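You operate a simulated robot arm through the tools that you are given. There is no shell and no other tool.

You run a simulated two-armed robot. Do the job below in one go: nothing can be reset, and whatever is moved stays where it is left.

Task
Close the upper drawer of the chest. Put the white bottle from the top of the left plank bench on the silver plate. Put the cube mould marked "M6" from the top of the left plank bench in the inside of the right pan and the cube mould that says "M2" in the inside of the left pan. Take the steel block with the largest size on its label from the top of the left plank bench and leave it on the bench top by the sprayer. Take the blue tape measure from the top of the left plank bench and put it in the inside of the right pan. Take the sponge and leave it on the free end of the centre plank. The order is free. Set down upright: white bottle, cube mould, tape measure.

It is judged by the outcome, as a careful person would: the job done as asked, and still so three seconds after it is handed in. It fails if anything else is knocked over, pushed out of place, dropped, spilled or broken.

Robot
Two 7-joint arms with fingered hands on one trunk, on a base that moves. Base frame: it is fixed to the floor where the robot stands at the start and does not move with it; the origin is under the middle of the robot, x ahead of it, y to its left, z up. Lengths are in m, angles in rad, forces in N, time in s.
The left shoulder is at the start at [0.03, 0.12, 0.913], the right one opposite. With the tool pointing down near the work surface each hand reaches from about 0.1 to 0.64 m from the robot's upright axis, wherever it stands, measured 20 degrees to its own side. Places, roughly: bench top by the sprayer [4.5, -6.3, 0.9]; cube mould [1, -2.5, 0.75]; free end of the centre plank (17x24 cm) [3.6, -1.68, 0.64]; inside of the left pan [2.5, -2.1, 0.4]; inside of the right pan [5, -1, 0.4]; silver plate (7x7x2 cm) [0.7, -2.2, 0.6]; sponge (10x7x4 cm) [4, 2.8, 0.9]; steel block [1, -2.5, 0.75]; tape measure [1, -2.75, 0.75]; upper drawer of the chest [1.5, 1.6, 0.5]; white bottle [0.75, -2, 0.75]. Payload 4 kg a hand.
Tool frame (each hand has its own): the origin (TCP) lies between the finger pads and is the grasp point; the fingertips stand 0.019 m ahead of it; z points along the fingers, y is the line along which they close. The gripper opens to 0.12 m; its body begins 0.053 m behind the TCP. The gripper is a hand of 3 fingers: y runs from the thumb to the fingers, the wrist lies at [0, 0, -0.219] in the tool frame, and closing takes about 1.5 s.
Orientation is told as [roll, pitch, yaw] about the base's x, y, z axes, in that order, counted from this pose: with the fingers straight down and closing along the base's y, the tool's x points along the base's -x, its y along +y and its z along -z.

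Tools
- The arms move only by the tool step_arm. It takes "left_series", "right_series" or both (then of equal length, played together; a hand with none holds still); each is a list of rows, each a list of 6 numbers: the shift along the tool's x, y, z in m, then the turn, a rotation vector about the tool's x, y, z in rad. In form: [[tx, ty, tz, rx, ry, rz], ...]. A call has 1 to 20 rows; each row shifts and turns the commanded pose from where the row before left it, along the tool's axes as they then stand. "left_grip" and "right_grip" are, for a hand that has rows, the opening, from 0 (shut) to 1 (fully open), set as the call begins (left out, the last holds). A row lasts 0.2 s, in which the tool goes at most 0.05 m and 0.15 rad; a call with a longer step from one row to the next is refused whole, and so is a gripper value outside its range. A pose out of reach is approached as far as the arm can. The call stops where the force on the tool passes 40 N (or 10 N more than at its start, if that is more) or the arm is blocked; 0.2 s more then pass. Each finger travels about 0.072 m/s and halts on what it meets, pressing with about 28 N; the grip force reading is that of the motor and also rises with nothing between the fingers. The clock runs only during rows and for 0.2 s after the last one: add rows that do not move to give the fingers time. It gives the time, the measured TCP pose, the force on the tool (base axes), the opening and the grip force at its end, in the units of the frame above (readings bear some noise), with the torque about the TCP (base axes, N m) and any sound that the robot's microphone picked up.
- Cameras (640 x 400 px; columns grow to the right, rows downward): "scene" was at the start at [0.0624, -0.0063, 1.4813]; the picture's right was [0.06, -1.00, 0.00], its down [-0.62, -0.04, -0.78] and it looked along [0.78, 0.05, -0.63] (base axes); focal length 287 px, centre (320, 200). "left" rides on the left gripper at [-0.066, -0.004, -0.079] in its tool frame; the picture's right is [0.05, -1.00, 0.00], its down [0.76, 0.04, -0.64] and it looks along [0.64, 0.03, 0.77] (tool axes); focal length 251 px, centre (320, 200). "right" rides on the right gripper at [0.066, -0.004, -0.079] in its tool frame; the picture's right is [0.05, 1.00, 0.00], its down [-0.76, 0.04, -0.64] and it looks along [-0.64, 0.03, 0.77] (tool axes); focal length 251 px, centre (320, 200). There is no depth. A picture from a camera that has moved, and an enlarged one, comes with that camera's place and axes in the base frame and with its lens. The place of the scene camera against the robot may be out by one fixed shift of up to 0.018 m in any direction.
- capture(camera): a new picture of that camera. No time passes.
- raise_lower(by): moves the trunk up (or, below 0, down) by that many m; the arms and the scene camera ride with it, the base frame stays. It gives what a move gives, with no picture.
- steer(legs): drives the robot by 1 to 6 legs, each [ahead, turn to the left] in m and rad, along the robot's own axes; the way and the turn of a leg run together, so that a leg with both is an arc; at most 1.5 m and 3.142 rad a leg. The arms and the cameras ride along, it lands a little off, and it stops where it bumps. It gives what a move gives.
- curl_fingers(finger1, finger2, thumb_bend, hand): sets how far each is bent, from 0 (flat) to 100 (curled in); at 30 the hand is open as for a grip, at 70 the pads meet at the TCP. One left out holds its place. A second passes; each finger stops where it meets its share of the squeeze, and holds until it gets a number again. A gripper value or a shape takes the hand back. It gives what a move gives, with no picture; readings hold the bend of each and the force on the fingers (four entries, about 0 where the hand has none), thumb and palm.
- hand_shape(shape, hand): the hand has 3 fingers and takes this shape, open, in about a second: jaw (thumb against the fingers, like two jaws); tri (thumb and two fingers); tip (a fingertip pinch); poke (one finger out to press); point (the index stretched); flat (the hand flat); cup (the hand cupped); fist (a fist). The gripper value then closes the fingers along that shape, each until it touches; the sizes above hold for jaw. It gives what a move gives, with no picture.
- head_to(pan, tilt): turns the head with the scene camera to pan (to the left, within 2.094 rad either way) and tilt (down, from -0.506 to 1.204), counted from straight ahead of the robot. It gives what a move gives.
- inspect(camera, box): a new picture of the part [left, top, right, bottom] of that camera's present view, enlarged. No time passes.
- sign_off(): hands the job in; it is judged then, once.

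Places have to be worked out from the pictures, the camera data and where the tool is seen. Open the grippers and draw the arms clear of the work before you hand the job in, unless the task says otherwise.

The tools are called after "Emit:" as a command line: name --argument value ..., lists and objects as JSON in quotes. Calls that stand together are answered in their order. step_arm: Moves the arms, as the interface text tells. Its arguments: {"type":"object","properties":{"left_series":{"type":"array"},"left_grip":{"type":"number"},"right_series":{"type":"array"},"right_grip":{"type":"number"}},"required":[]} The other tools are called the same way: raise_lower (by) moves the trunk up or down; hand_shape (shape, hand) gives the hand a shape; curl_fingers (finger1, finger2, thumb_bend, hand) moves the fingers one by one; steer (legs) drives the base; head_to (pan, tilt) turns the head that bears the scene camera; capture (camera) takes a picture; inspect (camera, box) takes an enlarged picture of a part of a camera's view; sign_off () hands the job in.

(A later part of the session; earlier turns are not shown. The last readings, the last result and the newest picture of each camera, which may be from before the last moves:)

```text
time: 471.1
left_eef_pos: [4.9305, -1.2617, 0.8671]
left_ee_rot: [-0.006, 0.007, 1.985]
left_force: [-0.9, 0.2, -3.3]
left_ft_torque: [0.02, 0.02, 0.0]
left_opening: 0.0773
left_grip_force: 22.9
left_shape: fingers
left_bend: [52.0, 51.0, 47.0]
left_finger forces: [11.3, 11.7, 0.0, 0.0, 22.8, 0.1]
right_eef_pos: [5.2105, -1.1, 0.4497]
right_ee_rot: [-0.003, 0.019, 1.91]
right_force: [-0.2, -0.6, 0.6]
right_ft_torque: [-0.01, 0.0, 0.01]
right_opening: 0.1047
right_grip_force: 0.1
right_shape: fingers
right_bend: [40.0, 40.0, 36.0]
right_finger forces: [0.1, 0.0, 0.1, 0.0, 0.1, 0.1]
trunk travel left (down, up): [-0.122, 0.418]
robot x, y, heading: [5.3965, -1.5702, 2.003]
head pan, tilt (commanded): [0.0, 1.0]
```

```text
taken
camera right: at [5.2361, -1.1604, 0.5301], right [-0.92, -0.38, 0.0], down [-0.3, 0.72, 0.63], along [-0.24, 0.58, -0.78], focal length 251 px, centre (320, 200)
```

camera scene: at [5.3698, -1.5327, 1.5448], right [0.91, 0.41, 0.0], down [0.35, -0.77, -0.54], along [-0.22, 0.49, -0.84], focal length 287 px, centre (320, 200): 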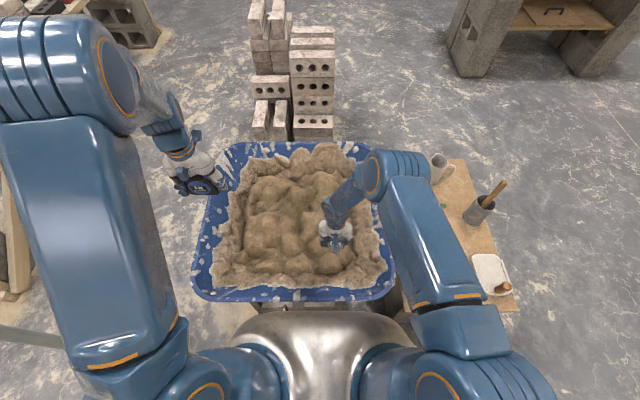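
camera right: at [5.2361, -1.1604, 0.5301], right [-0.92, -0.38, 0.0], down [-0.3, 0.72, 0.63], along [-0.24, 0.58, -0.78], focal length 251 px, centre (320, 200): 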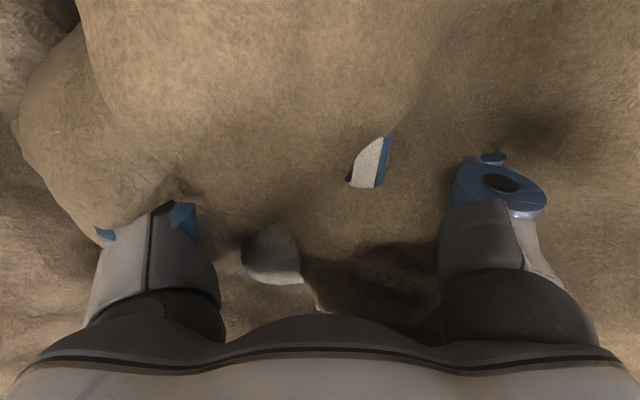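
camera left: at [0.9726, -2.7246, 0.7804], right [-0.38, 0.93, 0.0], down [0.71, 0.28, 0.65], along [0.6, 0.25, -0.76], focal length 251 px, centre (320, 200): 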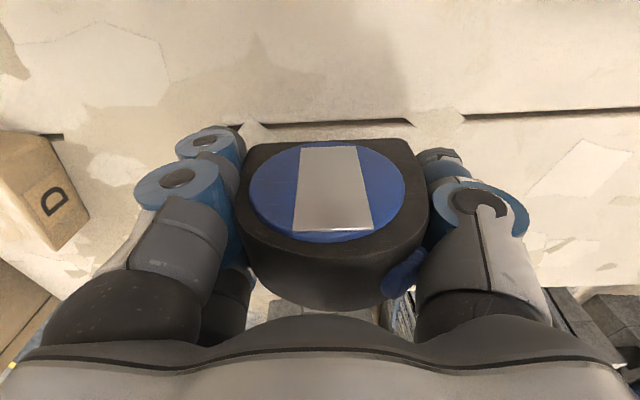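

Released. I withdraw the right hand upward and inspect.

Emit:
step_arm --right_series '[[0, 0, -0.015, 0, 0, 0], [0, 0, -0.03, 0, 0, 0], [0, 0, -0.04, 0, 0, 0], [0, 0, -0.04, 0, 0, 0], [0, 0, -0.04, 0, 0, 0], [0, 0, -0.04, 0, 0, 0], [0.02, -0.02, -0.04, 0, 0, 0], [0.02, -0.02, -0.04, 0, 0, 0], [0.02, -0.03, -0.03, 0, 0, 0]]'

Emit:
capture --camera "right"

Emit:
inspect --camera "scene" --box '[240, 180, 390, 290]'

```text
time: 473.1
left_eef_pos: [4.9316, -1.2623, 0.8678]
left_ee_rot: [-0.003, 0.006, 1.985]
left_force: [0.2, 0.3, -3.2]
left_ft_torque: [0.0, 0.05, 0.02]
left_opening: 0.0772
left_grip_force: 23.2
left_shape: fingers
left_bend: [52.0, 51.0, 47.0]
left_finger forces: [11.1, 11.4, 0.0, 0.0, 22.7, 0.0]
right_eef_pos: [5.2957, -1.1274, 0.7666]
right_ee_rot: [-0.002, 0.017, 1.911]
right_force: [0.6, -0.2, 0.2]
right_ft_torque: [0.02, 0.04, 0.0]
right_opening: 0.1051
right_grip_force: 0.1
right_shape: fingers
right_bend: [40.0, 40.0, 36.0]
right_finger forces: [0.0, 0.0, 0.0, 0.0, 0.0, 0.1]
trunk travel left (down, up): [-0.122, 0.418]
robot x, y, heading: [5.394, -1.5686, 1.992]
head pan, tilt (commanded): [0.0, 1.0]
```

```text
taken
camera right: at [5.3213, -1.1875, 0.847], right [-0.92, -0.38, 0.0], down [-0.3, 0.72, 0.63], along [-0.24, 0.58, -0.78], focal length 251 px, centre (320, 200)
```

right: 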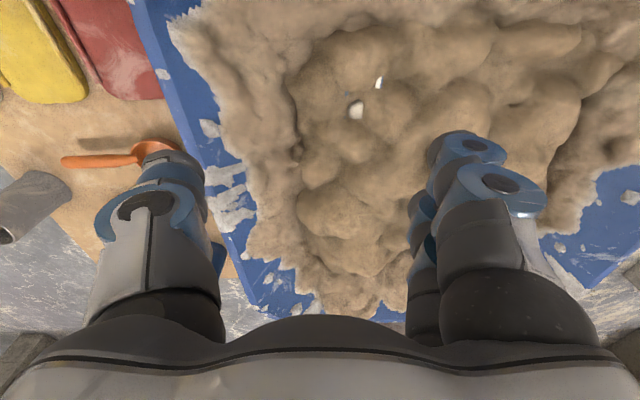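

```text
3.64 times, centred on (315, 235) of scene
camera zoom: at [5.3711, -1.5342, 1.4529], right [0.91, 0.41, 0.0], down [0.35, -0.77, -0.54], along [-0.22, 0.49, -0.84], focal length 1044 px, centre (338, 73)
```

zoom: 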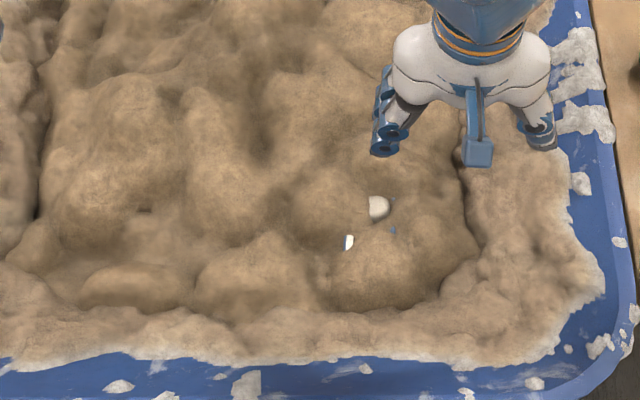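

M6 rests in the pan (only its top shows through the sand). Now the tape: I move the left hand over clear ground in the pan and lower.

Emit:
step_arm --left_series '[[0, -0.033, 0, 0, 0, 0], [0, -0.033, 0, 0, 0, 0], [0, -0.034, 0, 0, 0, 0], [0, 0, 0.04, 0, 0, 0], [0, 0, 0.04, 0, 0, 0], [0, 0, 0.04, 0, 0, 0], [0, 0, 0.04, 0, 0, 0], [0, 0, 0.04, 0, 0, 0], [0, 0, 0.04, 0, 0, 0], [0, 0, 0.04, 0, 0, 0]]'

Emit:
capture --camera "left"

Emit:
capture --camera "scene"

```text
time: 475.3
left_eef_pos: [5.0234, -1.2217, 0.589]
left_ee_rot: [-0.006, 0.005, 1.987]
left_force: [0.0, 0.6, -2.3]
left_ft_torque: [-0.01, 0.02, 0.0]
left_opening: 0.0774
left_grip_force: 22.8
left_shape: fingers
left_bend: [52.0, 51.0, 47.0]
left_finger forces: [11.3, 11.7, 0.1, 0.1, 22.9, 0.1]
right_eef_pos: [5.295, -1.1255, 0.7659]
right_ee_rot: [-0.004, 0.02, 1.911]
right_force: [-0.4, 0.1, 0.4]
right_ft_torque: [0.02, 0.03, -0.01]
right_opening: 0.105
right_grip_force: 0.0
right_shape: fingers
right_bend: [40.0, 40.0, 36.0]
right_finger forces: [0.1, 0.1, 0.0, 0.0, 0.1, 0.0]
trunk travel left (down, up): [-0.122, 0.418]
robot x, y, heading: [5.3963, -1.5696, 2.0]
head pan, tilt (commanded): [0.0, 1.0]
```

```text
taken
camera left: at [5.0008, -1.159, 0.6689], right [0.94, 0.35, 0.01], down [0.27, -0.71, 0.65], along [0.23, -0.6, -0.76], focal length 251 px, centre (320, 200)
```

left: 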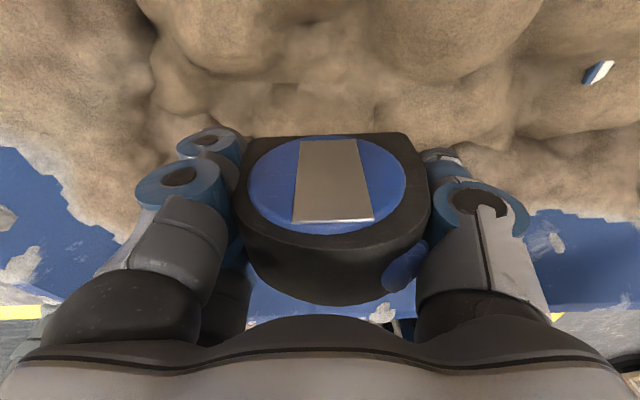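

```text
taken
camera scene: at [5.3697, -1.5332, 1.4528], right [0.91, 0.41, 0.0], down [0.35, -0.77, -0.54], along [-0.22, 0.49, -0.84], focal length 287 px, centre (320, 200)
```

scene: 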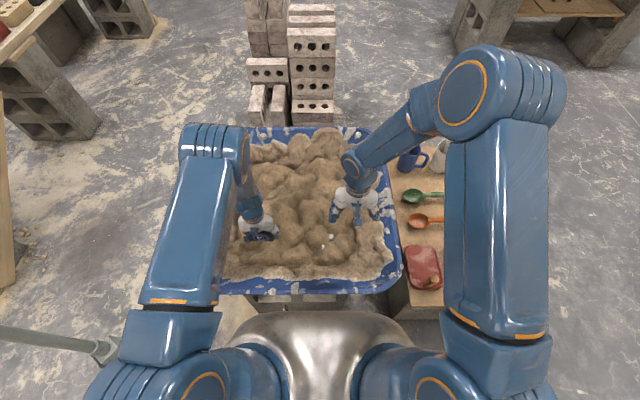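

I shift the tape 3 cm further in and lower the rest with arm and trunk.

Emit:
step_arm --left_series '[[-0.015, 0, 0, 0, 0, 0], [-0.02, 0, 0, 0, 0, 0], [0, 0, 0.03, 0, 0, 0], [0, 0, 0.03, 0, 0, 0]]'

Emit:
raise_lower --by -0.05

Emit:
raise_lower --by -0.02

Emit:
capture --camera "left"

```text
time: 476.3
left_eef_pos: [5.0107, -1.1898, 0.5277]
left_ee_rot: [-0.008, 0.005, 1.984]
left_force: [-0.1, 0.2, -2.6]
left_ft_torque: [0.03, 0.03, 0.04]
left_opening: 0.0773
left_grip_force: 21.8
left_shape: fingers
left_bend: [52.0, 52.0, 47.0]
left_finger forces: [11.6, 10.0, 0.0, 0.0, 21.8, 0.0]
right_eef_pos: [5.2942, -1.1272, 0.7655]
right_ee_rot: [-0.005, 0.021, 1.91]
right_force: [0.5, 0.1, 0.3]
right_ft_torque: [0.0, 0.0, 0.03]
right_opening: 0.105
right_grip_force: 0.2
right_shape: fingers
right_bend: [40.0, 40.0, 36.0]
right_finger forces: [0.0, 0.1, 0.0, 0.1, 0.0, 0.0]
trunk travel left (down, up): [-0.122, 0.418]
robot x, y, heading: [5.3929, -1.5627, 1.992]
head pan, tilt (commanded): [0.0, 1.0]
```

```text
time: 477.2
left_eef_pos: [5.0102, -1.1911, 0.4784]
left_ee_rot: [-0.004, 0.004, 1.984]
left_force: [0.0, 1.4, -2.7]
left_ft_torque: [0.0, 0.01, 0.02]
left_opening: 0.0769
left_grip_force: 21.5
left_shape: fingers
left_bend: [52.0, 52.0, 47.0]
left_finger forces: [11.6, 10.1, 0.0, 0.0, 21.7, 0.0]
right_eef_pos: [5.296, -1.1256, 0.715]
right_ee_rot: [-0.002, 0.018, 1.911]
right_force: [0.0, 0.4, 0.1]
right_ft_torque: [0.0, -0.01, 0.01]
right_opening: 0.1045
right_grip_force: 0.0
right_shape: fingers
right_bend: [40.0, 40.0, 36.0]
right_finger forces: [0.0, 0.1, 0.0, 0.0, 0.1, 0.1]
trunk travel left (down, up): [-0.072, 0.468]
robot x, y, heading: [5.398, -1.5633, 1.998]
head pan, tilt (commanded): [0.0, 1.0]
```

```text
time: 477.9
left_eef_pos: [5.0112, -1.1922, 0.4575]
left_ee_rot: [-0.006, 0.005, 1.984]
left_force: [0.7, 0.1, -2.7]
left_ft_torque: [-0.01, 0.0, 0.03]
left_opening: 0.0773
left_grip_force: 21.8
left_shape: fingers
left_bend: [52.0, 52.0, 47.0]
left_finger forces: [11.7, 10.2, 0.0, 0.0, 21.8, 0.1]
right_eef_pos: [5.2969, -1.1269, 0.6952]
right_ee_rot: [-0.005, 0.018, 1.911]
right_force: [0.5, 0.6, -0.6]
right_ft_torque: [0.0, -0.03, 0.01]
right_opening: 0.1049
right_grip_force: 0.0
right_shape: fingers
right_bend: [40.0, 40.0, 36.0]
right_finger forces: [0.0, 0.0, 0.0, 0.0, 0.0, 0.1]
trunk travel left (down, up): [-0.052, 0.488]
robot x, y, heading: [5.3971, -1.5685, 1.999]
head pan, tilt (commanded): [0.0, 1.0]
```

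```text
taken
camera left: at [4.9878, -1.1287, 0.5373], right [0.94, 0.35, 0.01], down [0.27, -0.71, 0.65], along [0.23, -0.6, -0.76], focal length 251 px, centre (320, 200)
```

left: 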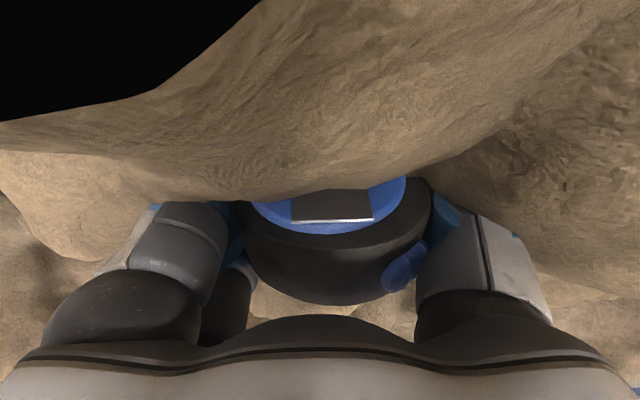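

No contact yet; I continue lowering in small steps.

Emit:
raise_lower --by -0.008

Emit:
raise_lower --by -0.006

Emit:
raise_lower --by -0.006

```text
time: 478.5
left_eef_pos: [5.0104, -1.1909, 0.4499]
left_ee_rot: [-0.005, 0.006, 1.983]
left_force: [-0.5, -0.5, -3.1]
left_ft_torque: [0.01, 0.0, -0.01]
left_opening: 0.0774
left_grip_force: 21.8
left_shape: fingers
left_bend: [52.0, 52.0, 47.0]
left_finger forces: [11.5, 10.0, 0.0, 0.1, 21.8, 0.1]
right_eef_pos: [5.2961, -1.1274, 0.6879]
right_ee_rot: [-0.003, 0.019, 1.911]
right_force: [0.8, -0.8, 0.3]
right_ft_torque: [0.02, 0.01, 0.0]
right_opening: 0.1049
right_grip_force: 0.1
right_shape: fingers
right_bend: [40.0, 40.0, 36.0]
right_finger forces: [0.0, 0.1, 0.0, 0.1, 0.1, 0.1]
trunk travel left (down, up): [-0.044, 0.496]
robot x, y, heading: [5.3957, -1.5685, 2.001]
head pan, tilt (commanded): [0.0, 1.0]
```

```text
time: 479.0
left_eef_pos: [5.011, -1.1917, 0.4435]
left_ee_rot: [-0.005, 0.005, 1.984]
left_force: [-0.7, 0.0, -3.3]
left_ft_torque: [0.01, 0.01, 0.01]
left_opening: 0.0772
left_grip_force: 21.9
left_shape: fingers
left_bend: [52.0, 52.0, 47.0]
left_finger forces: [11.7, 10.1, 0.1, 0.0, 21.8, 0.1]
right_eef_pos: [5.2955, -1.1275, 0.6809]
right_ee_rot: [-0.004, 0.019, 1.912]
right_force: [-0.2, -0.6, 0.0]
right_ft_torque: [-0.01, 0.01, -0.01]
right_opening: 0.105
right_grip_force: 0.0
right_shape: fingers
right_bend: [40.0, 40.0, 36.0]
right_finger forces: [0.1, 0.1, 0.1, 0.0, 0.0, 0.0]
trunk travel left (down, up): [-0.038, 0.502]
robot x, y, heading: [5.3977, -1.5686, 1.994]
head pan, tilt (commanded): [0.0, 1.0]
```

```text
time: 479.6
left_eef_pos: [5.0112, -1.1915, 0.4391]
left_ee_rot: [-0.005, 0.004, 1.985]
left_force: [0.4, -1.6, 13.0]
left_ft_torque: [0.04, -0.03, -0.06]
left_opening: 0.0771
left_grip_force: 23.1
left_shape: fingers
left_bend: [52.0, 52.0, 47.0]
left_finger forces: [12.5, 10.9, 0.0, 0.0, 22.9, 0.0]
right_eef_pos: [5.2945, -1.1269, 0.6768]
right_ee_rot: [-0.004, 0.019, 1.911]
right_force: [0.6, 1.0, -0.3]
right_ft_torque: [0.01, 0.02, 0.05]
right_opening: 0.1049
right_grip_force: 0.0
right_shape: fingers
right_bend: [40.0, 40.0, 36.0]
right_finger forces: [0.0, 0.0, 0.0, 0.1, 0.0, 0.1]
trunk travel left (down, up): [-0.032, 0.508]
robot x, y, heading: [5.3944, -1.5686, 1.997]
head pan, tilt (commanded): [0.0, 1.0]
```

Contact centred under the tape at 0.439 — it's on the pan floor. I ease off and release.

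Emit:
raise_lower --by 0.003

Emit:
curl_fingers --hand "left" --finger1 46 --finger2 46 --thumb_bend 41

Emit:
curl_fingers --hand "left" --finger1 38 --finger2 38 --thumb_bend 33

Emit:
step_arm --left_series '[[0, 0, -0.01, 0, 0, 0], [0, 0, -0.02, 0, 0, 0], [0, 0, -0.03, 0, 0, 0], [0, 0, -0.04, 0, 0, 0], [0, 0, -0.04, 0, 0, 0], [0, 0, -0.04, 0, 0, 0], [0, 0, -0.04, 0, 0, 0]]'

Emit:
capture --camera "left"

Emit:
inspect --camera "scene" --box '[200, 140, 400, 300]'

```text
time: 480.1
left_eef_pos: [5.0119, -1.1926, 0.4398]
left_ee_rot: [-0.005, 0.007, 1.983]
left_force: [0.0, 0.4, -2.5]
left_ft_torque: [-0.02, 0.06, -0.05]
left_opening: 0.0772
left_grip_force: 22.6
left_shape: fingers
left_bend: [52.0, 52.0, 47.0]
left_finger forces: [11.8, 10.8, 0.0, 0.0, 22.6, 0.0]
right_eef_pos: [5.2949, -1.1267, 0.679]
right_ee_rot: [-0.004, 0.016, 1.911]
right_force: [0.8, 0.2, -0.3]
right_ft_torque: [-0.01, -0.02, -0.01]
right_opening: 0.1051
right_grip_force: 0.1
right_shape: fingers
right_bend: [40.0, 40.0, 36.0]
right_finger forces: [0.0, 0.1, 0.0, 0.0, 0.0, 0.1]
trunk travel left (down, up): [-0.035, 0.505]
robot x, y, heading: [5.3962, -1.5705, 1.998]
head pan, tilt (commanded): [0.0, 1.0]
```

```text
time: 481.1
left_eef_pos: [5.0108, -1.1917, 0.4412]
left_ee_rot: [-0.005, 0.004, 1.986]
left_force: [0.1, -0.4, -1.0]
left_ft_torque: [0.02, -0.02, 0.02]
left_opening: 0.0884
left_grip_force: 0.0
left_shape: fingers
left_bend: [46.0, 46.0, 41.0]
left_finger forces: [0.1, 0.1, 0.1, 0.1, 0.0, 0.0]
right_eef_pos: [5.2953, -1.1264, 0.6793]
right_ee_rot: [-0.003, 0.017, 1.912]
right_force: [0.7, 0.0, 0.7]
right_ft_torque: [-0.02, -0.02, 0.0]
right_opening: 0.105
right_grip_force: 0.1
right_shape: fingers
right_bend: [40.0, 40.0, 36.0]
right_finger forces: [0.0, 0.1, 0.1, 0.1, 0.0, 0.0]
trunk travel left (down, up): [-0.035, 0.505]
robot x, y, heading: [5.392, -1.5688, 1.993]
head pan, tilt (commanded): [0.0, 1.0]
```

```text
time: 482.1
left_eef_pos: [5.0112, -1.1919, 0.4411]
left_ee_rot: [-0.005, 0.005, 1.986]
left_force: [0.1, 0.1, 0.5]
left_ft_torque: [-0.02, -0.04, -0.01]
left_opening: 0.1122
left_grip_force: 0.0
left_shape: fingers
left_bend: [38.0, 38.0, 33.0]
left_finger forces: [0.0, 0.0, 0.1, 0.0, 0.0, 0.0]
right_eef_pos: [5.2951, -1.1265, 0.6782]
right_ee_rot: [-0.004, 0.018, 1.911]
right_force: [-0.5, 0.5, -0.3]
right_ft_torque: [-0.01, -0.01, 0.02]
right_opening: 0.1048
right_grip_force: 0.2
right_shape: fingers
right_bend: [40.0, 40.0, 36.0]
right_finger forces: [0.1, 0.0, 0.1, 0.0, 0.1, 0.0]
trunk travel left (down, up): [-0.035, 0.505]
robot x, y, heading: [5.3976, -1.5682, 1.997]
head pan, tilt (commanded): [0.0, 1.0]
```

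```text
time: 483.7
left_eef_pos: [5.0092, -1.1913, 0.6586]
left_ee_rot: [-0.007, 0.007, 1.983]
left_force: [0.0, -0.4, -1.5]
left_ft_torque: [0.03, 0.02, -0.02]
left_opening: 0.1119
left_grip_force: 0.0
left_shape: fingers
left_bend: [38.0, 38.0, 33.0]
left_finger forces: [0.0, 0.0, 0.0, 0.0, 0.0, 0.0]
right_eef_pos: [5.2953, -1.1264, 0.6794]
right_ee_rot: [-0.004, 0.016, 1.914]
right_force: [0.5, -0.1, 0.8]
right_ft_torque: [0.02, -0.02, -0.05]
right_opening: 0.1049
right_grip_force: 0.0
right_shape: fingers
right_bend: [40.0, 40.0, 36.0]
right_finger forces: [0.1, 0.0, 0.0, 0.1, 0.0, 0.0]
trunk travel left (down, up): [-0.035, 0.505]
robot x, y, heading: [5.3984, -1.5683, 1.994]
head pan, tilt (commanded): [0.0, 1.0]
```

```text
taken
camera left: at [4.9852, -1.1272, 0.7387], right [0.94, 0.35, 0.01], down [0.27, -0.71, 0.65], along [0.23, -0.61, -0.76], focal length 251 px, centre (320, 200)
```

left: 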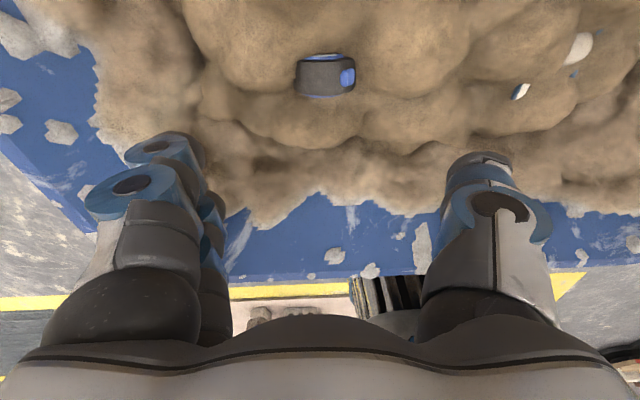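

```text
2.50 times, centred on (300, 220) of scene
camera zoom: at [5.3706, -1.5342, 1.3659], right [0.91, 0.41, 0.0], down [0.35, -0.77, -0.54], along [-0.22, 0.49, -0.84], focal length 718 px, centre (370, 150)
```

zoom: 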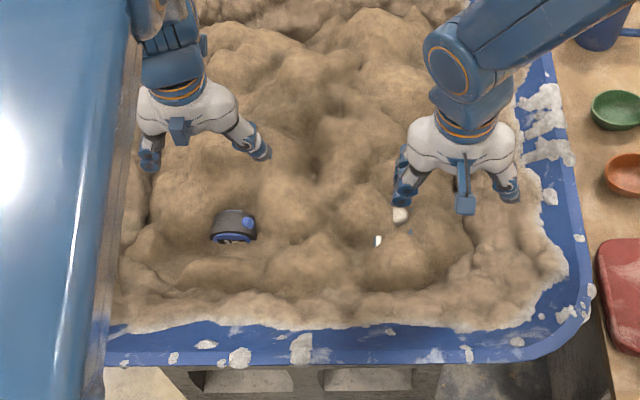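

The tape stands upright in the right pan. Now I raise everything and head back for the 40 mm steel block.

Emit:
step_arm --left_series '[[0.01, 0, -0.04, 0, 0, 0], [0.01, 0, -0.04, 0, 0, 0], [0.01, 0, -0.04, 0, 0, 0], [0.01, 0, -0.04, 0, 0, 0]]' --right_series '[[0.01, 0, -0.04, 0, 0, 0], [0.01, 0, -0.04, 0, 0, 0], [0.01, 0, -0.04, 0, 0, 0], [0.01, 0, -0.02, 0, 0, 0]]' --left_grip 1.0 --right_grip 1.0

Emit:
raise_lower --by 0.14

Emit:
steer --legs '[[-0.45, 0]]'

Emit:
steer --legs '[[0, 0.53]]'

Emit:
steer --legs '[[0, 0.53]]'

Emit:
steer --legs '[[0, 0.53]]'

```text
time: 484.7
left_eef_pos: [5.0234, -1.2275, 0.8198]
left_ee_rot: [-0.005, 0.006, 1.987]
left_force: [-0.1, 0.3, -0.6]
left_ft_torque: [0.0, -0.02, 0.0]
left_opening: 0.1201
left_grip_force: 0.0
left_shape: jaw
left_bend: [30.0, 30.0, 30.0]
left_finger forces: [0.1, 0.1, 0.1, 0.0, 0.0, 0.1]
right_eef_pos: [5.3066, -1.1625, 0.8209]
right_ee_rot: [-0.003, 0.017, 1.912]
right_force: [-0.1, 1.0, -0.1]
right_ft_torque: [-0.02, -0.02, 0.01]
right_opening: 0.1198
right_grip_force: 0.2
right_shape: jaw
right_bend: [30.0, 30.0, 30.0]
right_finger forces: [0.1, 0.0, 0.1, 0.1, 0.0, 0.0]
trunk travel left (down, up): [-0.035, 0.505]
robot x, y, heading: [5.3937, -1.5703, 2.002]
head pan, tilt (commanded): [0.0, 1.0]
```

```text
time: 486.4
left_eef_pos: [5.0234, -1.228, 0.9591]
left_ee_rot: [-0.004, 0.005, 1.983]
left_force: [-0.4, 0.3, 0.1]
left_ft_torque: [-0.01, -0.02, -0.02]
left_opening: 0.1202
left_grip_force: 0.1
left_shape: jaw
left_bend: [30.0, 30.0, 30.0]
left_finger forces: [0.0, 0.0, 0.0, 0.0, 0.1, 0.0]
right_eef_pos: [5.3073, -1.1614, 0.9597]
right_ee_rot: [-0.004, 0.017, 1.912]
right_force: [0.6, 0.0, -0.6]
right_ft_torque: [0.03, 0.0, 0.0]
right_opening: 0.1199
right_grip_force: 0.1
right_shape: jaw
right_bend: [30.0, 30.0, 30.0]
right_finger forces: [0.1, 0.1, 0.0, 0.1, 0.0, 0.0]
trunk travel left (down, up): [-0.175, 0.365]
robot x, y, heading: [5.3958, -1.5665, 1.998]
head pan, tilt (commanded): [0.0, 1.0]
```

```text
time: 489.1
left_eef_pos: [5.2064, -1.6361, 0.9601]
left_ee_rot: [-0.005, 0.005, 1.989]
left_force: [-0.2, -0.4, 0.3]
left_ft_torque: [0.01, -0.02, -0.02]
left_opening: 0.1198
left_grip_force: 0.1
left_shape: jaw
left_bend: [30.0, 30.0, 30.0]
left_finger forces: [0.0, 0.1, 0.1, 0.0, 0.0, 0.0]
right_eef_pos: [5.4908, -1.5696, 0.9596]
right_ee_rot: [-0.002, 0.017, 1.913]
right_force: [0.0, -0.2, 0.5]
right_ft_torque: [0.03, 0.02, 0.01]
right_opening: 0.1199
right_grip_force: 0.0
right_shape: jaw
right_bend: [30.0, 30.0, 30.0]
right_finger forces: [0.1, 0.0, 0.0, 0.0, 0.0, 0.0]
trunk travel left (down, up): [-0.175, 0.365]
robot x, y, heading: [5.585, -1.9748, 1.997]
head pan, tilt (commanded): [0.0, 1.0]
```

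```text
time: 491.0
left_eef_pos: [5.088, -1.8678, 0.9601]
left_ee_rot: [-0.005, 0.007, 2.508]
left_force: [0.1, -0.1, 0.0]
left_ft_torque: [0.0, 0.01, 0.0]
left_opening: 0.1201
left_grip_force: 0.2
left_shape: jaw
left_bend: [30.0, 30.0, 30.0]
left_finger forces: [0.0, 0.0, 0.0, 0.1, 0.1, 0.0]
right_eef_pos: [5.3004, -1.667, 0.9596]
right_ee_rot: [-0.003, 0.016, 2.435]
right_force: [-0.5, -0.3, -0.1]
right_ft_torque: [0.0, 0.0, 0.03]
right_opening: 0.12
right_grip_force: 0.0
right_shape: jaw
right_bend: [30.0, 30.0, 30.0]
right_finger forces: [0.1, 0.1, 0.0, 0.0, 0.0, 0.1]
trunk travel left (down, up): [-0.175, 0.365]
robot x, y, heading: [5.604, -1.9471, 2.52]
head pan, tilt (commanded): [0.0, 1.0]
```

```text
time: 492.9
left_eef_pos: [5.1206, -2.1461, 0.9593]
left_ee_rot: [-0.005, 0.008, 3.053]
left_force: [0.7, 0.7, -0.2]
left_ft_torque: [0.02, 0.0, 0.04]
left_opening: 0.1199
left_grip_force: 0.0
left_shape: jaw
left_bend: [30.0, 30.0, 30.0]
left_finger forces: [0.1, 0.0, 0.0, 0.0, 0.1, 0.1]
right_eef_pos: [5.1983, -1.8647, 0.959]
right_ee_rot: [-0.004, 0.019, 2.982]
right_force: [1.0, -0.3, 0.2]
right_ft_torque: [0.01, -0.03, 0.04]
right_opening: 0.12
right_grip_force: 0.0
right_shape: jaw
right_bend: [30.0, 30.0, 30.0]
right_finger forces: [0.0, 0.0, 0.0, 0.1, 0.0, 0.1]
trunk travel left (down, up): [-0.175, 0.365]
robot x, y, heading: [5.604, -1.9054, 3.063]
head pan, tilt (commanded): [0.0, 1.0]
```

```text
time: 494.8
left_eef_pos: [5.3086, -2.3572, 0.9595]
left_ee_rot: [-0.005, 0.009, -2.7]
left_force: [-0.2, 0.4, 0.2]
left_ft_torque: [0.02, -0.04, 0.01]
left_opening: 0.12
left_grip_force: 0.0
left_shape: jaw
left_bend: [30.0, 30.0, 30.0]
left_finger forces: [0.0, 0.0, 0.1, 0.1, 0.0, 0.1]
right_eef_pos: [5.2351, -2.0753, 0.9595]
right_ee_rot: [-0.005, 0.019, -2.773]
right_force: [-0.2, -0.8, -0.3]
right_ft_torque: [0.0, -0.05, 0.02]
right_opening: 0.12
right_grip_force: 0.1
right_shape: jaw
right_bend: [30.0, 30.0, 30.0]
right_finger forces: [0.1, 0.0, 0.0, 0.0, 0.1, 0.0]
trunk travel left (down, up): [-0.175, 0.365]
robot x, y, heading: [5.5869, -1.8683, -2.696]
head pan, tilt (commanded): [0.0, 1.0]
```

Facing back along the corridor; I spread the right hand to narrow the elbow, then drive past the pole.

Emit:
step_arm --right_series '[[0, -0.04, 0, 0, 0, 0], [0, -0.04, 0, 0, 0, 0], [0, -0.04, 0, 0, 0, 0], [0, -0.04, 0, 0, 0, 0], [0, -0.04, 0, 0, 0, 0]]'

Emit:
steer --legs '[[0, 0.075], [0.7, 0]]'

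Emit:
head_to --pan -0.5 --tilt 0.6

Emit:
capture --camera "scene"

```text
time: 496.0
left_eef_pos: [5.3084, -2.3557, 0.9599]
left_ee_rot: [-0.004, 0.006, -2.699]
left_force: [0.6, 1.2, -0.2]
left_ft_torque: [0.0, -0.03, 0.02]
left_opening: 0.12
left_grip_force: 0.2
left_shape: jaw
left_bend: [30.0, 30.0, 30.0]
left_finger forces: [0.0, 0.1, 0.0, 0.0, 0.0, 0.0]
right_eef_pos: [5.1638, -1.8867, 0.9598]
right_ee_rot: [-0.002, 0.016, -2.774]
right_force: [-0.2, 0.1, -0.5]
right_ft_torque: [-0.04, 0.0, -0.01]
right_opening: 0.1201
right_grip_force: 0.1
right_shape: jaw
right_bend: [30.0, 30.0, 30.0]
right_finger forces: [0.1, 0.0, 0.0, 0.0, 0.0, 0.0]
trunk travel left (down, up): [-0.175, 0.365]
robot x, y, heading: [5.5875, -1.8715, -2.692]
head pan, tilt (commanded): [0.0, 1.0]
```

```text
time: 500.2
left_eef_pos: [4.7488, -2.7266, 0.9591]
left_ee_rot: [-0.005, 0.007, -2.614]
left_force: [0.0, 0.0, -0.6]
left_ft_torque: [0.01, -0.02, 0.0]
left_opening: 0.12
left_grip_force: 0.0
left_shape: jaw
left_bend: [30.0, 30.0, 30.0]
left_finger forces: [0.0, 0.0, 0.1, 0.0, 0.1, 0.1]
right_eef_pos: [4.5639, -2.2716, 0.9594]
right_ee_rot: [-0.003, 0.019, -2.687]
right_force: [0.1, 0.3, 0.5]
right_ft_torque: [0.0, 0.0, 0.0]
right_opening: 0.1201
right_grip_force: 0.0
right_shape: jaw
right_bend: [30.0, 30.0, 30.0]
right_finger forces: [0.0, 0.0, 0.1, 0.1, 0.1, 0.0]
trunk travel left (down, up): [-0.175, 0.365]
robot x, y, heading: [4.9844, -2.2193, -2.612]
head pan, tilt (commanded): [0.0, 1.0]
```

```text
time: 501.2
left_eef_pos: [4.7491, -2.7266, 0.9593]
left_ee_rot: [-0.005, 0.008, -2.615]
left_force: [0.6, 0.2, -0.4]
left_ft_torque: [0.01, 0.01, -0.01]
left_opening: 0.1198
left_grip_force: 0.0
left_shape: jaw
left_bend: [30.0, 30.0, 30.0]
left_finger forces: [0.0, 0.0, 0.0, 0.0, 0.1, 0.0]
right_eef_pos: [4.5636, -2.274, 0.958]
right_ee_rot: [-0.002, 0.017, -2.685]
right_force: [0.5, 0.1, 0.7]
right_ft_torque: [0.02, 0.02, -0.05]
right_opening: 0.1201
right_grip_force: 0.1
right_shape: jaw
right_bend: [30.0, 30.0, 30.0]
right_finger forces: [0.0, 0.0, 0.0, 0.0, 0.0, 0.0]
trunk travel left (down, up): [-0.175, 0.365]
robot x, y, heading: [4.9813, -2.2188, -2.615]
head pan, tilt (commanded): [-0.499, 0.6]
```

```text
taken
camera scene: at [4.908, -2.2205, 1.5378], right [-0.03, 1.0, 0.0], down [0.57, 0.02, -0.82], along [-0.82, -0.02, -0.57], focal length 287 px, centre (320, 200)
```

scene: 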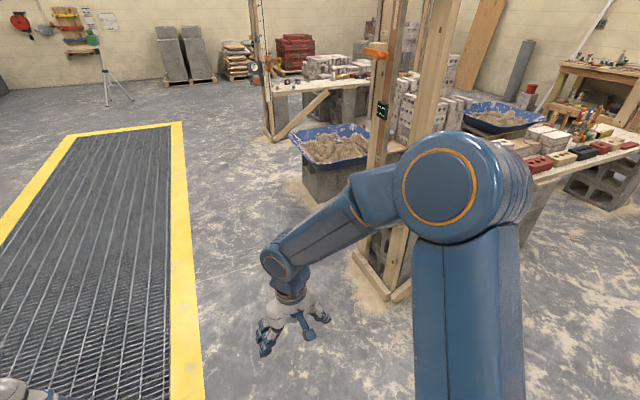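

I'm passing the pole; I continue along the corridor back to the left aisle.

Emit:
steer --legs '[[0.8, 0], [0, -0.08], [1.3, 0], [0.72, 0]]'

Emit:
head_to --pan -0.8 --tilt 0.5

Emit:
capture --camera "scene"

```text
time: 515.8
left_eef_pos: [2.1401, -3.9576, 0.9586]
left_ee_rot: [-0.005, 0.008, -2.713]
left_force: [-0.5, 0.0, 0.2]
left_ft_torque: [-0.01, -0.02, -0.01]
left_opening: 0.1199
left_grip_force: 0.1
left_shape: jaw
left_bend: [30.0, 30.0, 30.0]
left_finger forces: [0.0, 0.0, 0.0, 0.1, 0.1, 0.0]
right_eef_pos: [1.9996, -3.4885, 0.9585]
right_ee_rot: [-0.003, 0.018, -2.784]
right_force: [-0.8, 0.5, 0.3]
right_ft_torque: [0.02, 0.0, -0.01]
right_opening: 0.1198
right_grip_force: 0.2
right_shape: jaw
right_bend: [30.0, 30.0, 30.0]
right_finger forces: [0.0, 0.0, 0.0, 0.0, 0.0, 0.0]
trunk travel left (down, up): [-0.175, 0.365]
robot x, y, heading: [2.4248, -3.4706, -2.712]
head pan, tilt (commanded): [-0.499, 0.6]
```

```text
time: 516.6
left_eef_pos: [2.1413, -3.9567, 0.9596]
left_ee_rot: [-0.005, 0.008, -2.711]
left_force: [0.0, -0.1, 0.7]
left_ft_torque: [0.0, 0.0, 0.01]
left_opening: 0.1202
left_grip_force: 0.0
left_shape: jaw
left_bend: [30.0, 30.0, 30.0]
left_finger forces: [0.0, 0.0, 0.0, 0.0, 0.1, 0.1]
right_eef_pos: [2.0018, -3.489, 0.9596]
right_ee_rot: [-0.003, 0.018, -2.783]
right_force: [-0.8, 0.2, 0.0]
right_ft_torque: [-0.03, -0.02, 0.01]
right_opening: 0.1199
right_grip_force: 0.1
right_shape: jaw
right_bend: [30.0, 30.0, 30.0]
right_finger forces: [0.0, 0.0, 0.1, 0.1, 0.0, 0.0]
trunk travel left (down, up): [-0.175, 0.365]
robot x, y, heading: [2.4235, -3.4694, -2.714]
head pan, tilt (commanded): [-0.799, 0.499]
```

```text
taken
camera scene: at [2.3526, -3.4426, 1.547], right [0.36, 0.93, 0.0], down [0.45, -0.17, -0.88], along [-0.82, 0.32, -0.48], focal length 287 px, centre (320, 200)
```

scene: 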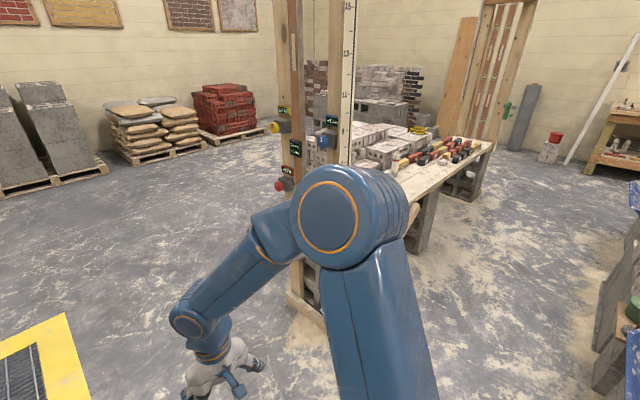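

I turn right in steps to face up the aisle and drive to the steel block's position.

Emit:
steer --legs '[[0, -0.52]]'

Emit:
steer --legs '[[0, -0.52]]'

Emit:
steer --legs '[[0, -0.52]]'

Emit:
head_to --pan 0.3 --tilt 0.5

Emit:
capture --camera "scene"

```text
time: 518.4
left_eef_pos: [1.9389, -3.7518, 0.9582]
left_ee_rot: [-0.006, 0.008, 3.05]
left_force: [0.3, -0.3, -0.3]
left_ft_torque: [-0.01, -0.02, -0.04]
left_opening: 0.1198
left_grip_force: 0.0
left_shape: jaw
left_bend: [30.0, 30.0, 30.0]
left_finger forces: [0.0, 0.1, 0.0, 0.0, 0.1, 0.0]
right_eef_pos: [2.0495, -3.2753, 0.9594]
right_ee_rot: [-0.004, 0.019, 2.98]
right_force: [0.0, 0.3, -0.3]
right_ft_torque: [0.02, 0.04, 0.01]
right_opening: 0.1202
right_grip_force: 0.0
right_shape: jaw
right_bend: [30.0, 30.0, 30.0]
right_finger forces: [0.0, 0.1, 0.0, 0.1, 0.0, 0.0]
trunk travel left (down, up): [-0.175, 0.365]
robot x, y, heading: [2.4224, -3.5098, 3.046]
head pan, tilt (commanded): [-0.799, 0.499]
```

```text
time: 520.3
left_eef_pos: [1.8803, -3.4839, 0.9592]
left_ee_rot: [-0.004, 0.007, 2.543]
left_force: [-0.7, 0.6, 1.1]
left_ft_torque: [-0.01, 0.0, -0.02]
left_opening: 0.1204
left_grip_force: 0.1
left_shape: jaw
left_bend: [30.0, 30.0, 30.0]
left_finger forces: [0.1, 0.0, 0.1, 0.1, 0.0, 0.0]
right_eef_pos: [2.2105, -3.1221, 0.9581]
right_ee_rot: [-0.003, 0.019, 2.47]
right_force: [-0.4, 0.6, -0.8]
right_ft_torque: [-0.01, 0.01, -0.04]
right_opening: 0.1199
right_grip_force: 0.0
right_shape: jaw
right_bend: [30.0, 30.0, 30.0]
right_finger forces: [0.0, 0.0, 0.1, 0.1, 0.0, 0.1]
trunk travel left (down, up): [-0.175, 0.365]
robot x, y, heading: [2.3994, -3.541, 2.526]
head pan, tilt (commanded): [-0.799, 0.499]
```

```text
time: 522.1
left_eef_pos: [1.9754, -3.2349, 0.9592]
left_ee_rot: [-0.004, 0.007, 2.028]
left_force: [0.3, 0.0, -0.5]
left_ft_torque: [-0.02, 0.0, 0.03]
left_opening: 0.1199
left_grip_force: 0.1
left_shape: jaw
left_bend: [30.0, 30.0, 30.0]
left_finger forces: [0.0, 0.1, 0.0, 0.0, 0.0, 0.0]
right_eef_pos: [2.4406, -3.082, 0.9587]
right_ee_rot: [-0.003, 0.019, 1.954]
right_force: [-0.8, 0.1, -1.4]
right_ft_torque: [-0.01, -0.01, -0.01]
right_opening: 0.1198
right_grip_force: 0.0
right_shape: jaw
right_bend: [30.0, 30.0, 30.0]
right_finger forces: [0.0, 0.0, 0.0, 0.1, 0.0, 0.0]
trunk travel left (down, up): [-0.175, 0.365]
robot x, y, heading: [2.366, -3.5546, 2.022]
head pan, tilt (commanded): [-0.799, 0.499]
```

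```text
time: 523.5
left_eef_pos: [1.9745, -3.2337, 0.9589]
left_ee_rot: [-0.005, 0.007, 2.025]
left_force: [-0.4, -0.7, -0.8]
left_ft_torque: [0.04, 0.01, -0.03]
left_opening: 0.1202
left_grip_force: 0.1
left_shape: jaw
left_bend: [30.0, 30.0, 30.0]
left_finger forces: [0.0, 0.0, 0.0, 0.0, 0.0, 0.0]
right_eef_pos: [2.4404, -3.0833, 0.9585]
right_ee_rot: [-0.005, 0.018, 1.953]
right_force: [-0.2, 0.0, 0.7]
right_ft_torque: [0.02, -0.01, 0.0]
right_opening: 0.12
right_grip_force: 0.0
right_shape: jaw
right_bend: [30.0, 30.0, 30.0]
right_finger forces: [0.0, 0.0, 0.1, 0.1, 0.1, 0.0]
trunk travel left (down, up): [-0.175, 0.365]
robot x, y, heading: [2.3682, -3.5564, 2.025]
head pan, tilt (commanded): [0.3, 0.499]
```

```text
taken
camera scene: at [2.3081, -3.5162, 1.547], right [0.73, 0.68, 0.0], down [0.33, -0.35, -0.88], along [-0.6, 0.64, -0.48], focal length 287 px, centre (320, 200)
```

scene: 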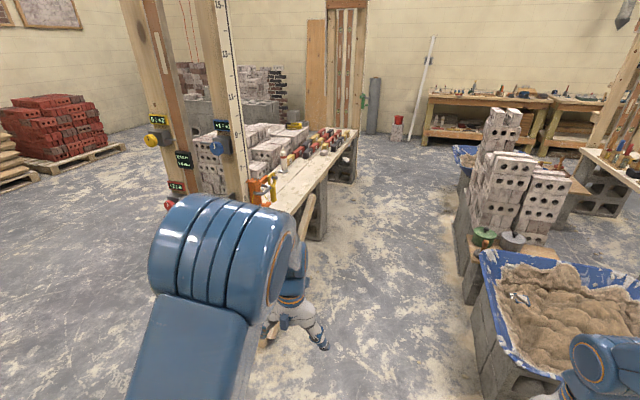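

The aisle ahead is clear; I drive 1.35 m and then turn left to the bench.

Emit:
steer --legs '[[1.33, 0]]'

Emit:
steer --legs '[[0, 0.52]]'

Emit:
steer --legs '[[0, 0.52]]'

Emit:
steer --legs '[[0, 0.52]]'

Emit:
head_to --pan 0.0 --tilt 0.75

Emit:
capture --camera "scene"

```text
time: 530.2
left_eef_pos: [1.4101, -2.0106, 0.9592]
left_ee_rot: [-0.005, 0.007, 1.999]
left_force: [0.5, 0.4, -0.4]
left_ft_torque: [0.0, 0.0, 0.02]
left_opening: 0.1198
left_grip_force: 0.0
left_shape: jaw
left_bend: [30.0, 30.0, 30.0]
left_finger forces: [0.1, 0.1, 0.0, 0.1, 0.1, 0.0]
right_eef_pos: [1.88, -1.872, 0.959]
right_ee_rot: [-0.003, 0.019, 1.927]
right_force: [-1.2, 0.3, 0.4]
right_ft_torque: [0.0, 0.03, 0.02]
right_opening: 0.12
right_grip_force: 0.0
right_shape: jaw
right_bend: [30.0, 30.0, 30.0]
right_finger forces: [0.0, 0.0, 0.0, 0.0, 0.0, 0.1]
trunk travel left (down, up): [-0.175, 0.365]
robot x, y, heading: [1.7935, -2.3393, 1.994]
head pan, tilt (commanded): [0.3, 0.499]
```

```text
time: 532.1
left_eef_pos: [1.2989, -2.2464, 0.958]
left_ee_rot: [-0.006, 0.009, 2.521]
left_force: [-0.6, -0.1, -0.9]
left_ft_torque: [-0.02, -0.03, -0.03]
left_opening: 0.1201
left_grip_force: 0.1
left_shape: jaw
left_bend: [30.0, 30.0, 30.0]
left_finger forces: [0.0, 0.0, 0.0, 0.0, 0.0, 0.0]
right_eef_pos: [1.6363, -1.8908, 0.96]
right_ee_rot: [-0.005, 0.019, 2.449]
right_force: [-0.1, 0.9, 0.2]
right_ft_torque: [0.0, -0.05, 0.01]
right_opening: 0.12
right_grip_force: 0.2
right_shape: jaw
right_bend: [30.0, 30.0, 30.0]
right_finger forces: [0.0, 0.1, 0.0, 0.0, 0.0, 0.0]
trunk travel left (down, up): [-0.175, 0.365]
robot x, y, heading: [1.8158, -2.3078, 2.525]
head pan, tilt (commanded): [0.3, 0.499]
```

```text
time: 533.9
left_eef_pos: [1.3321, -2.5098, 0.9586]
left_ee_rot: [-0.006, 0.008, 3.037]
left_force: [0.1, -0.7, 0.6]
left_ft_torque: [0.02, 0.0, 0.02]
left_opening: 0.12
left_grip_force: 0.0
left_shape: jaw
left_bend: [30.0, 30.0, 30.0]
left_finger forces: [0.0, 0.0, 0.0, 0.0, 0.0, 0.0]
right_eef_pos: [1.4502, -2.0362, 0.9581]
right_ee_rot: [-0.006, 0.019, 2.966]
right_force: [-0.4, 0.6, 0.4]
right_ft_torque: [-0.01, -0.02, -0.01]
right_opening: 0.1202
right_grip_force: 0.1
right_shape: jaw
right_bend: [30.0, 30.0, 30.0]
right_finger forces: [0.1, 0.1, 0.0, 0.1, 0.0, 0.1]
trunk travel left (down, up): [-0.175, 0.365]
robot x, y, heading: [1.8176, -2.2723, 3.042]
head pan, tilt (commanded): [0.3, 0.499]
```

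```text
time: 535.8
left_eef_pos: [1.5151, -2.7208, 0.9602]
left_ee_rot: [-0.005, 0.01, -2.722]
left_force: [0.8, 0.4, -0.4]
left_ft_torque: [-0.02, 0.01, -0.05]
left_opening: 0.1201
left_grip_force: 0.1
left_shape: jaw
left_bend: [30.0, 30.0, 30.0]
left_finger forces: [0.0, 0.1, 0.0, 0.0, 0.0, 0.0]
right_eef_pos: [1.3787, -2.2511, 0.9595]
right_ee_rot: [-0.006, 0.019, -2.796]
right_force: [-0.3, -0.3, -0.7]
right_ft_torque: [0.01, -0.02, -0.01]
right_opening: 0.12
right_grip_force: 0.0
right_shape: jaw
right_bend: [30.0, 30.0, 30.0]
right_finger forces: [0.0, 0.1, 0.0, 0.0, 0.0, 0.1]
trunk travel left (down, up): [-0.175, 0.365]
robot x, y, heading: [1.7981, -2.2389, -2.726]
head pan, tilt (commanded): [0.3, 0.499]
```

```text
time: 536.6
left_eef_pos: [1.5142, -2.7198, 0.9605]
left_ee_rot: [-0.004, 0.007, -2.724]
left_force: [0.0, 0.6, 0.3]
left_ft_torque: [-0.03, 0.01, 0.01]
left_opening: 0.1198
left_grip_force: 0.0
left_shape: jaw
left_bend: [30.0, 30.0, 30.0]
left_finger forces: [0.0, 0.0, 0.1, 0.0, 0.0, 0.1]
right_eef_pos: [1.3795, -2.2495, 0.9585]
right_ee_rot: [-0.003, 0.019, -2.797]
right_force: [-0.1, 0.4, 0.6]
right_ft_torque: [0.01, -0.01, 0.0]
right_opening: 0.1199
right_grip_force: 0.1
right_shape: jaw
right_bend: [30.0, 30.0, 30.0]
right_finger forces: [0.0, 0.0, 0.0, 0.0, 0.0, 0.0]
trunk travel left (down, up): [-0.175, 0.365]
robot x, y, heading: [1.8015, -2.2397, -2.724]
head pan, tilt (commanded): [0.0, 0.75]
```

```text
taken
camera scene: at [1.7392, -2.2744, 1.5251], right [-0.41, 0.91, 0.0], down [0.62, 0.28, -0.73], along [-0.67, -0.3, -0.68], focal length 287 px, centre (320, 200)
```

scene: 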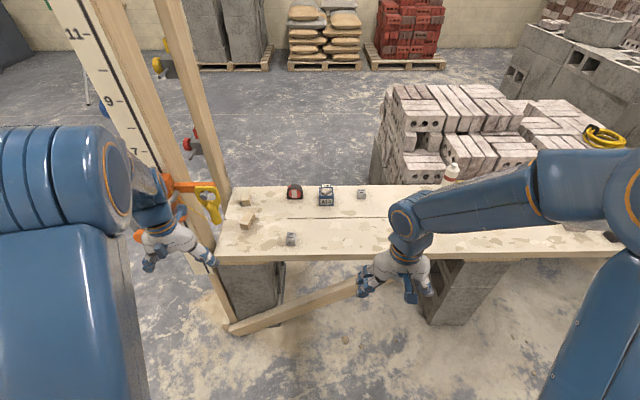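

The left arm is close to the end post, so I shift away from it: turn right, drive diagonally forward, and turn back square to the bench.

Emit:
step_arm --left_series '[[0.03, -0.03, 0, 0, 0, 0], [0.03, -0.03, 0, 0, 0, 0], [0.03, -0.03, 0, 0, 0, 0], [0.02, -0.03, 0, 0, 0, 0]]'

Emit:
steer --legs '[[0, -0.52]]'

Emit:
steer --legs '[[0.4, 0]]'

Emit:
steer --legs '[[0, 0.54]]'

Emit:
capture --camera "scene"

```text
time: 537.6
left_eef_pos: [1.5675, -2.5668, 0.9593]
left_ee_rot: [-0.004, 0.007, -2.723]
left_force: [0.8, 0.1, 0.5]
left_ft_torque: [0.03, 0.0, -0.01]
left_opening: 0.1198
left_grip_force: 0.0
left_shape: jaw
left_bend: [30.0, 30.0, 30.0]
left_finger forces: [0.0, 0.0, 0.0, 0.0, 0.0, 0.0]
right_eef_pos: [1.3809, -2.251, 0.9585]
right_ee_rot: [-0.004, 0.017, -2.794]
right_force: [0.8, 0.2, -0.2]
right_ft_torque: [-0.03, -0.01, -0.01]
right_opening: 0.12
right_grip_force: 0.1
right_shape: jaw
right_bend: [30.0, 30.0, 30.0]
right_finger forces: [0.0, 0.0, 0.0, 0.0, 0.0, 0.1]
trunk travel left (down, up): [-0.175, 0.365]
robot x, y, heading: [1.7988, -2.2397, -2.722]
head pan, tilt (commanded): [0.0, 0.75]
```

```text
time: 539.5
left_eef_pos: [1.4357, -2.4046, 0.9581]
left_ee_rot: [-0.005, 0.008, 3.036]
left_force: [-0.7, -0.2, -0.8]
left_ft_torque: [0.03, -0.03, -0.03]
left_opening: 0.12
left_grip_force: 0.1
left_shape: jaw
left_bend: [30.0, 30.0, 30.0]
left_finger forces: [0.0, 0.2, 0.1, 0.1, 0.0, 0.0]
right_eef_pos: [1.4332, -2.0383, 0.959]
right_ee_rot: [-0.003, 0.019, 2.965]
right_force: [0.0, -0.7, -0.1]
right_ft_torque: [0.01, -0.03, -0.02]
right_opening: 0.1199
right_grip_force: 0.0
right_shape: jaw
right_bend: [30.0, 30.0, 30.0]
right_finger forces: [0.1, 0.0, 0.1, 0.1, 0.0, 0.0]
trunk travel left (down, up): [-0.175, 0.365]
robot x, y, heading: [1.8013, -2.2755, 3.035]
head pan, tilt (commanded): [0.0, 0.75]
```

```text
time: 542.0
left_eef_pos: [1.0408, -2.3599, 0.9569]
left_ee_rot: [-0.007, 0.01, 3.033]
left_force: [-0.2, 0.8, -0.7]
left_ft_torque: [0.01, -0.02, -0.01]
left_opening: 0.1201
left_grip_force: 0.2
left_shape: jaw
left_bend: [30.0, 30.0, 30.0]
left_finger forces: [0.1, 0.0, 0.0, 0.0, 0.0, 0.1]
right_eef_pos: [1.0376, -1.9926, 0.9592]
right_ee_rot: [-0.004, 0.021, 2.96]
right_force: [0.7, 0.4, 0.8]
right_ft_torque: [0.01, -0.01, -0.02]
right_opening: 0.1199
right_grip_force: 0.0
right_shape: jaw
right_bend: [30.0, 30.0, 30.0]
right_finger forces: [0.1, 0.1, 0.1, 0.0, 0.1, 0.0]
trunk travel left (down, up): [-0.175, 0.365]
robot x, y, heading: [1.4031, -2.2273, 3.019]
head pan, tilt (commanded): [0.0, 0.75]
```

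```text
time: 543.8
left_eef_pos: [1.1568, -2.5255, 0.9579]
left_ee_rot: [-0.004, 0.007, -2.719]
left_force: [0.5, -0.2, -0.1]
left_ft_torque: [-0.01, 0.03, 0.02]
left_opening: 0.12
left_grip_force: 0.2
left_shape: jaw
left_bend: [30.0, 30.0, 30.0]
left_finger forces: [0.1, 0.0, 0.1, 0.0, 0.0, 0.1]
right_eef_pos: [0.9679, -2.2119, 0.9582]
right_ee_rot: [-0.002, 0.019, -2.79]
right_force: [0.1, -0.6, 0.5]
right_ft_torque: [0.03, 0.0, 0.01]
right_opening: 0.1201
right_grip_force: 0.1
right_shape: jaw
right_bend: [30.0, 30.0, 30.0]
right_finger forces: [0.0, 0.1, 0.1, 0.0, 0.0, 0.0]
trunk travel left (down, up): [-0.175, 0.365]
robot x, y, heading: [1.3858, -2.1966, -2.73]
head pan, tilt (commanded): [0.0, 0.75]
```

```text
taken
camera scene: at [1.3265, -2.2318, 1.525], right [-0.4, 0.92, 0.0], down [0.63, 0.27, -0.73], along [-0.67, -0.29, -0.68], focal length 287 px, centre (320, 200)
```

scene: 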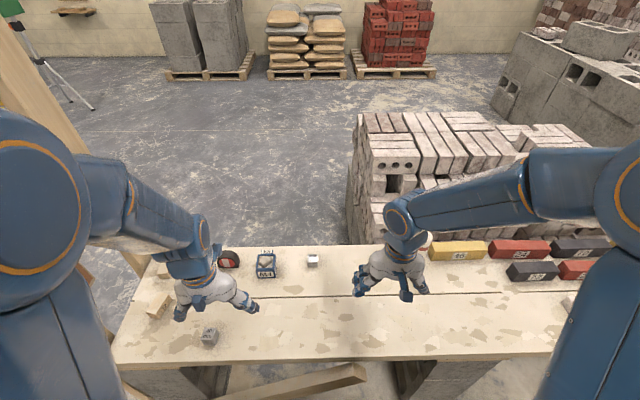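

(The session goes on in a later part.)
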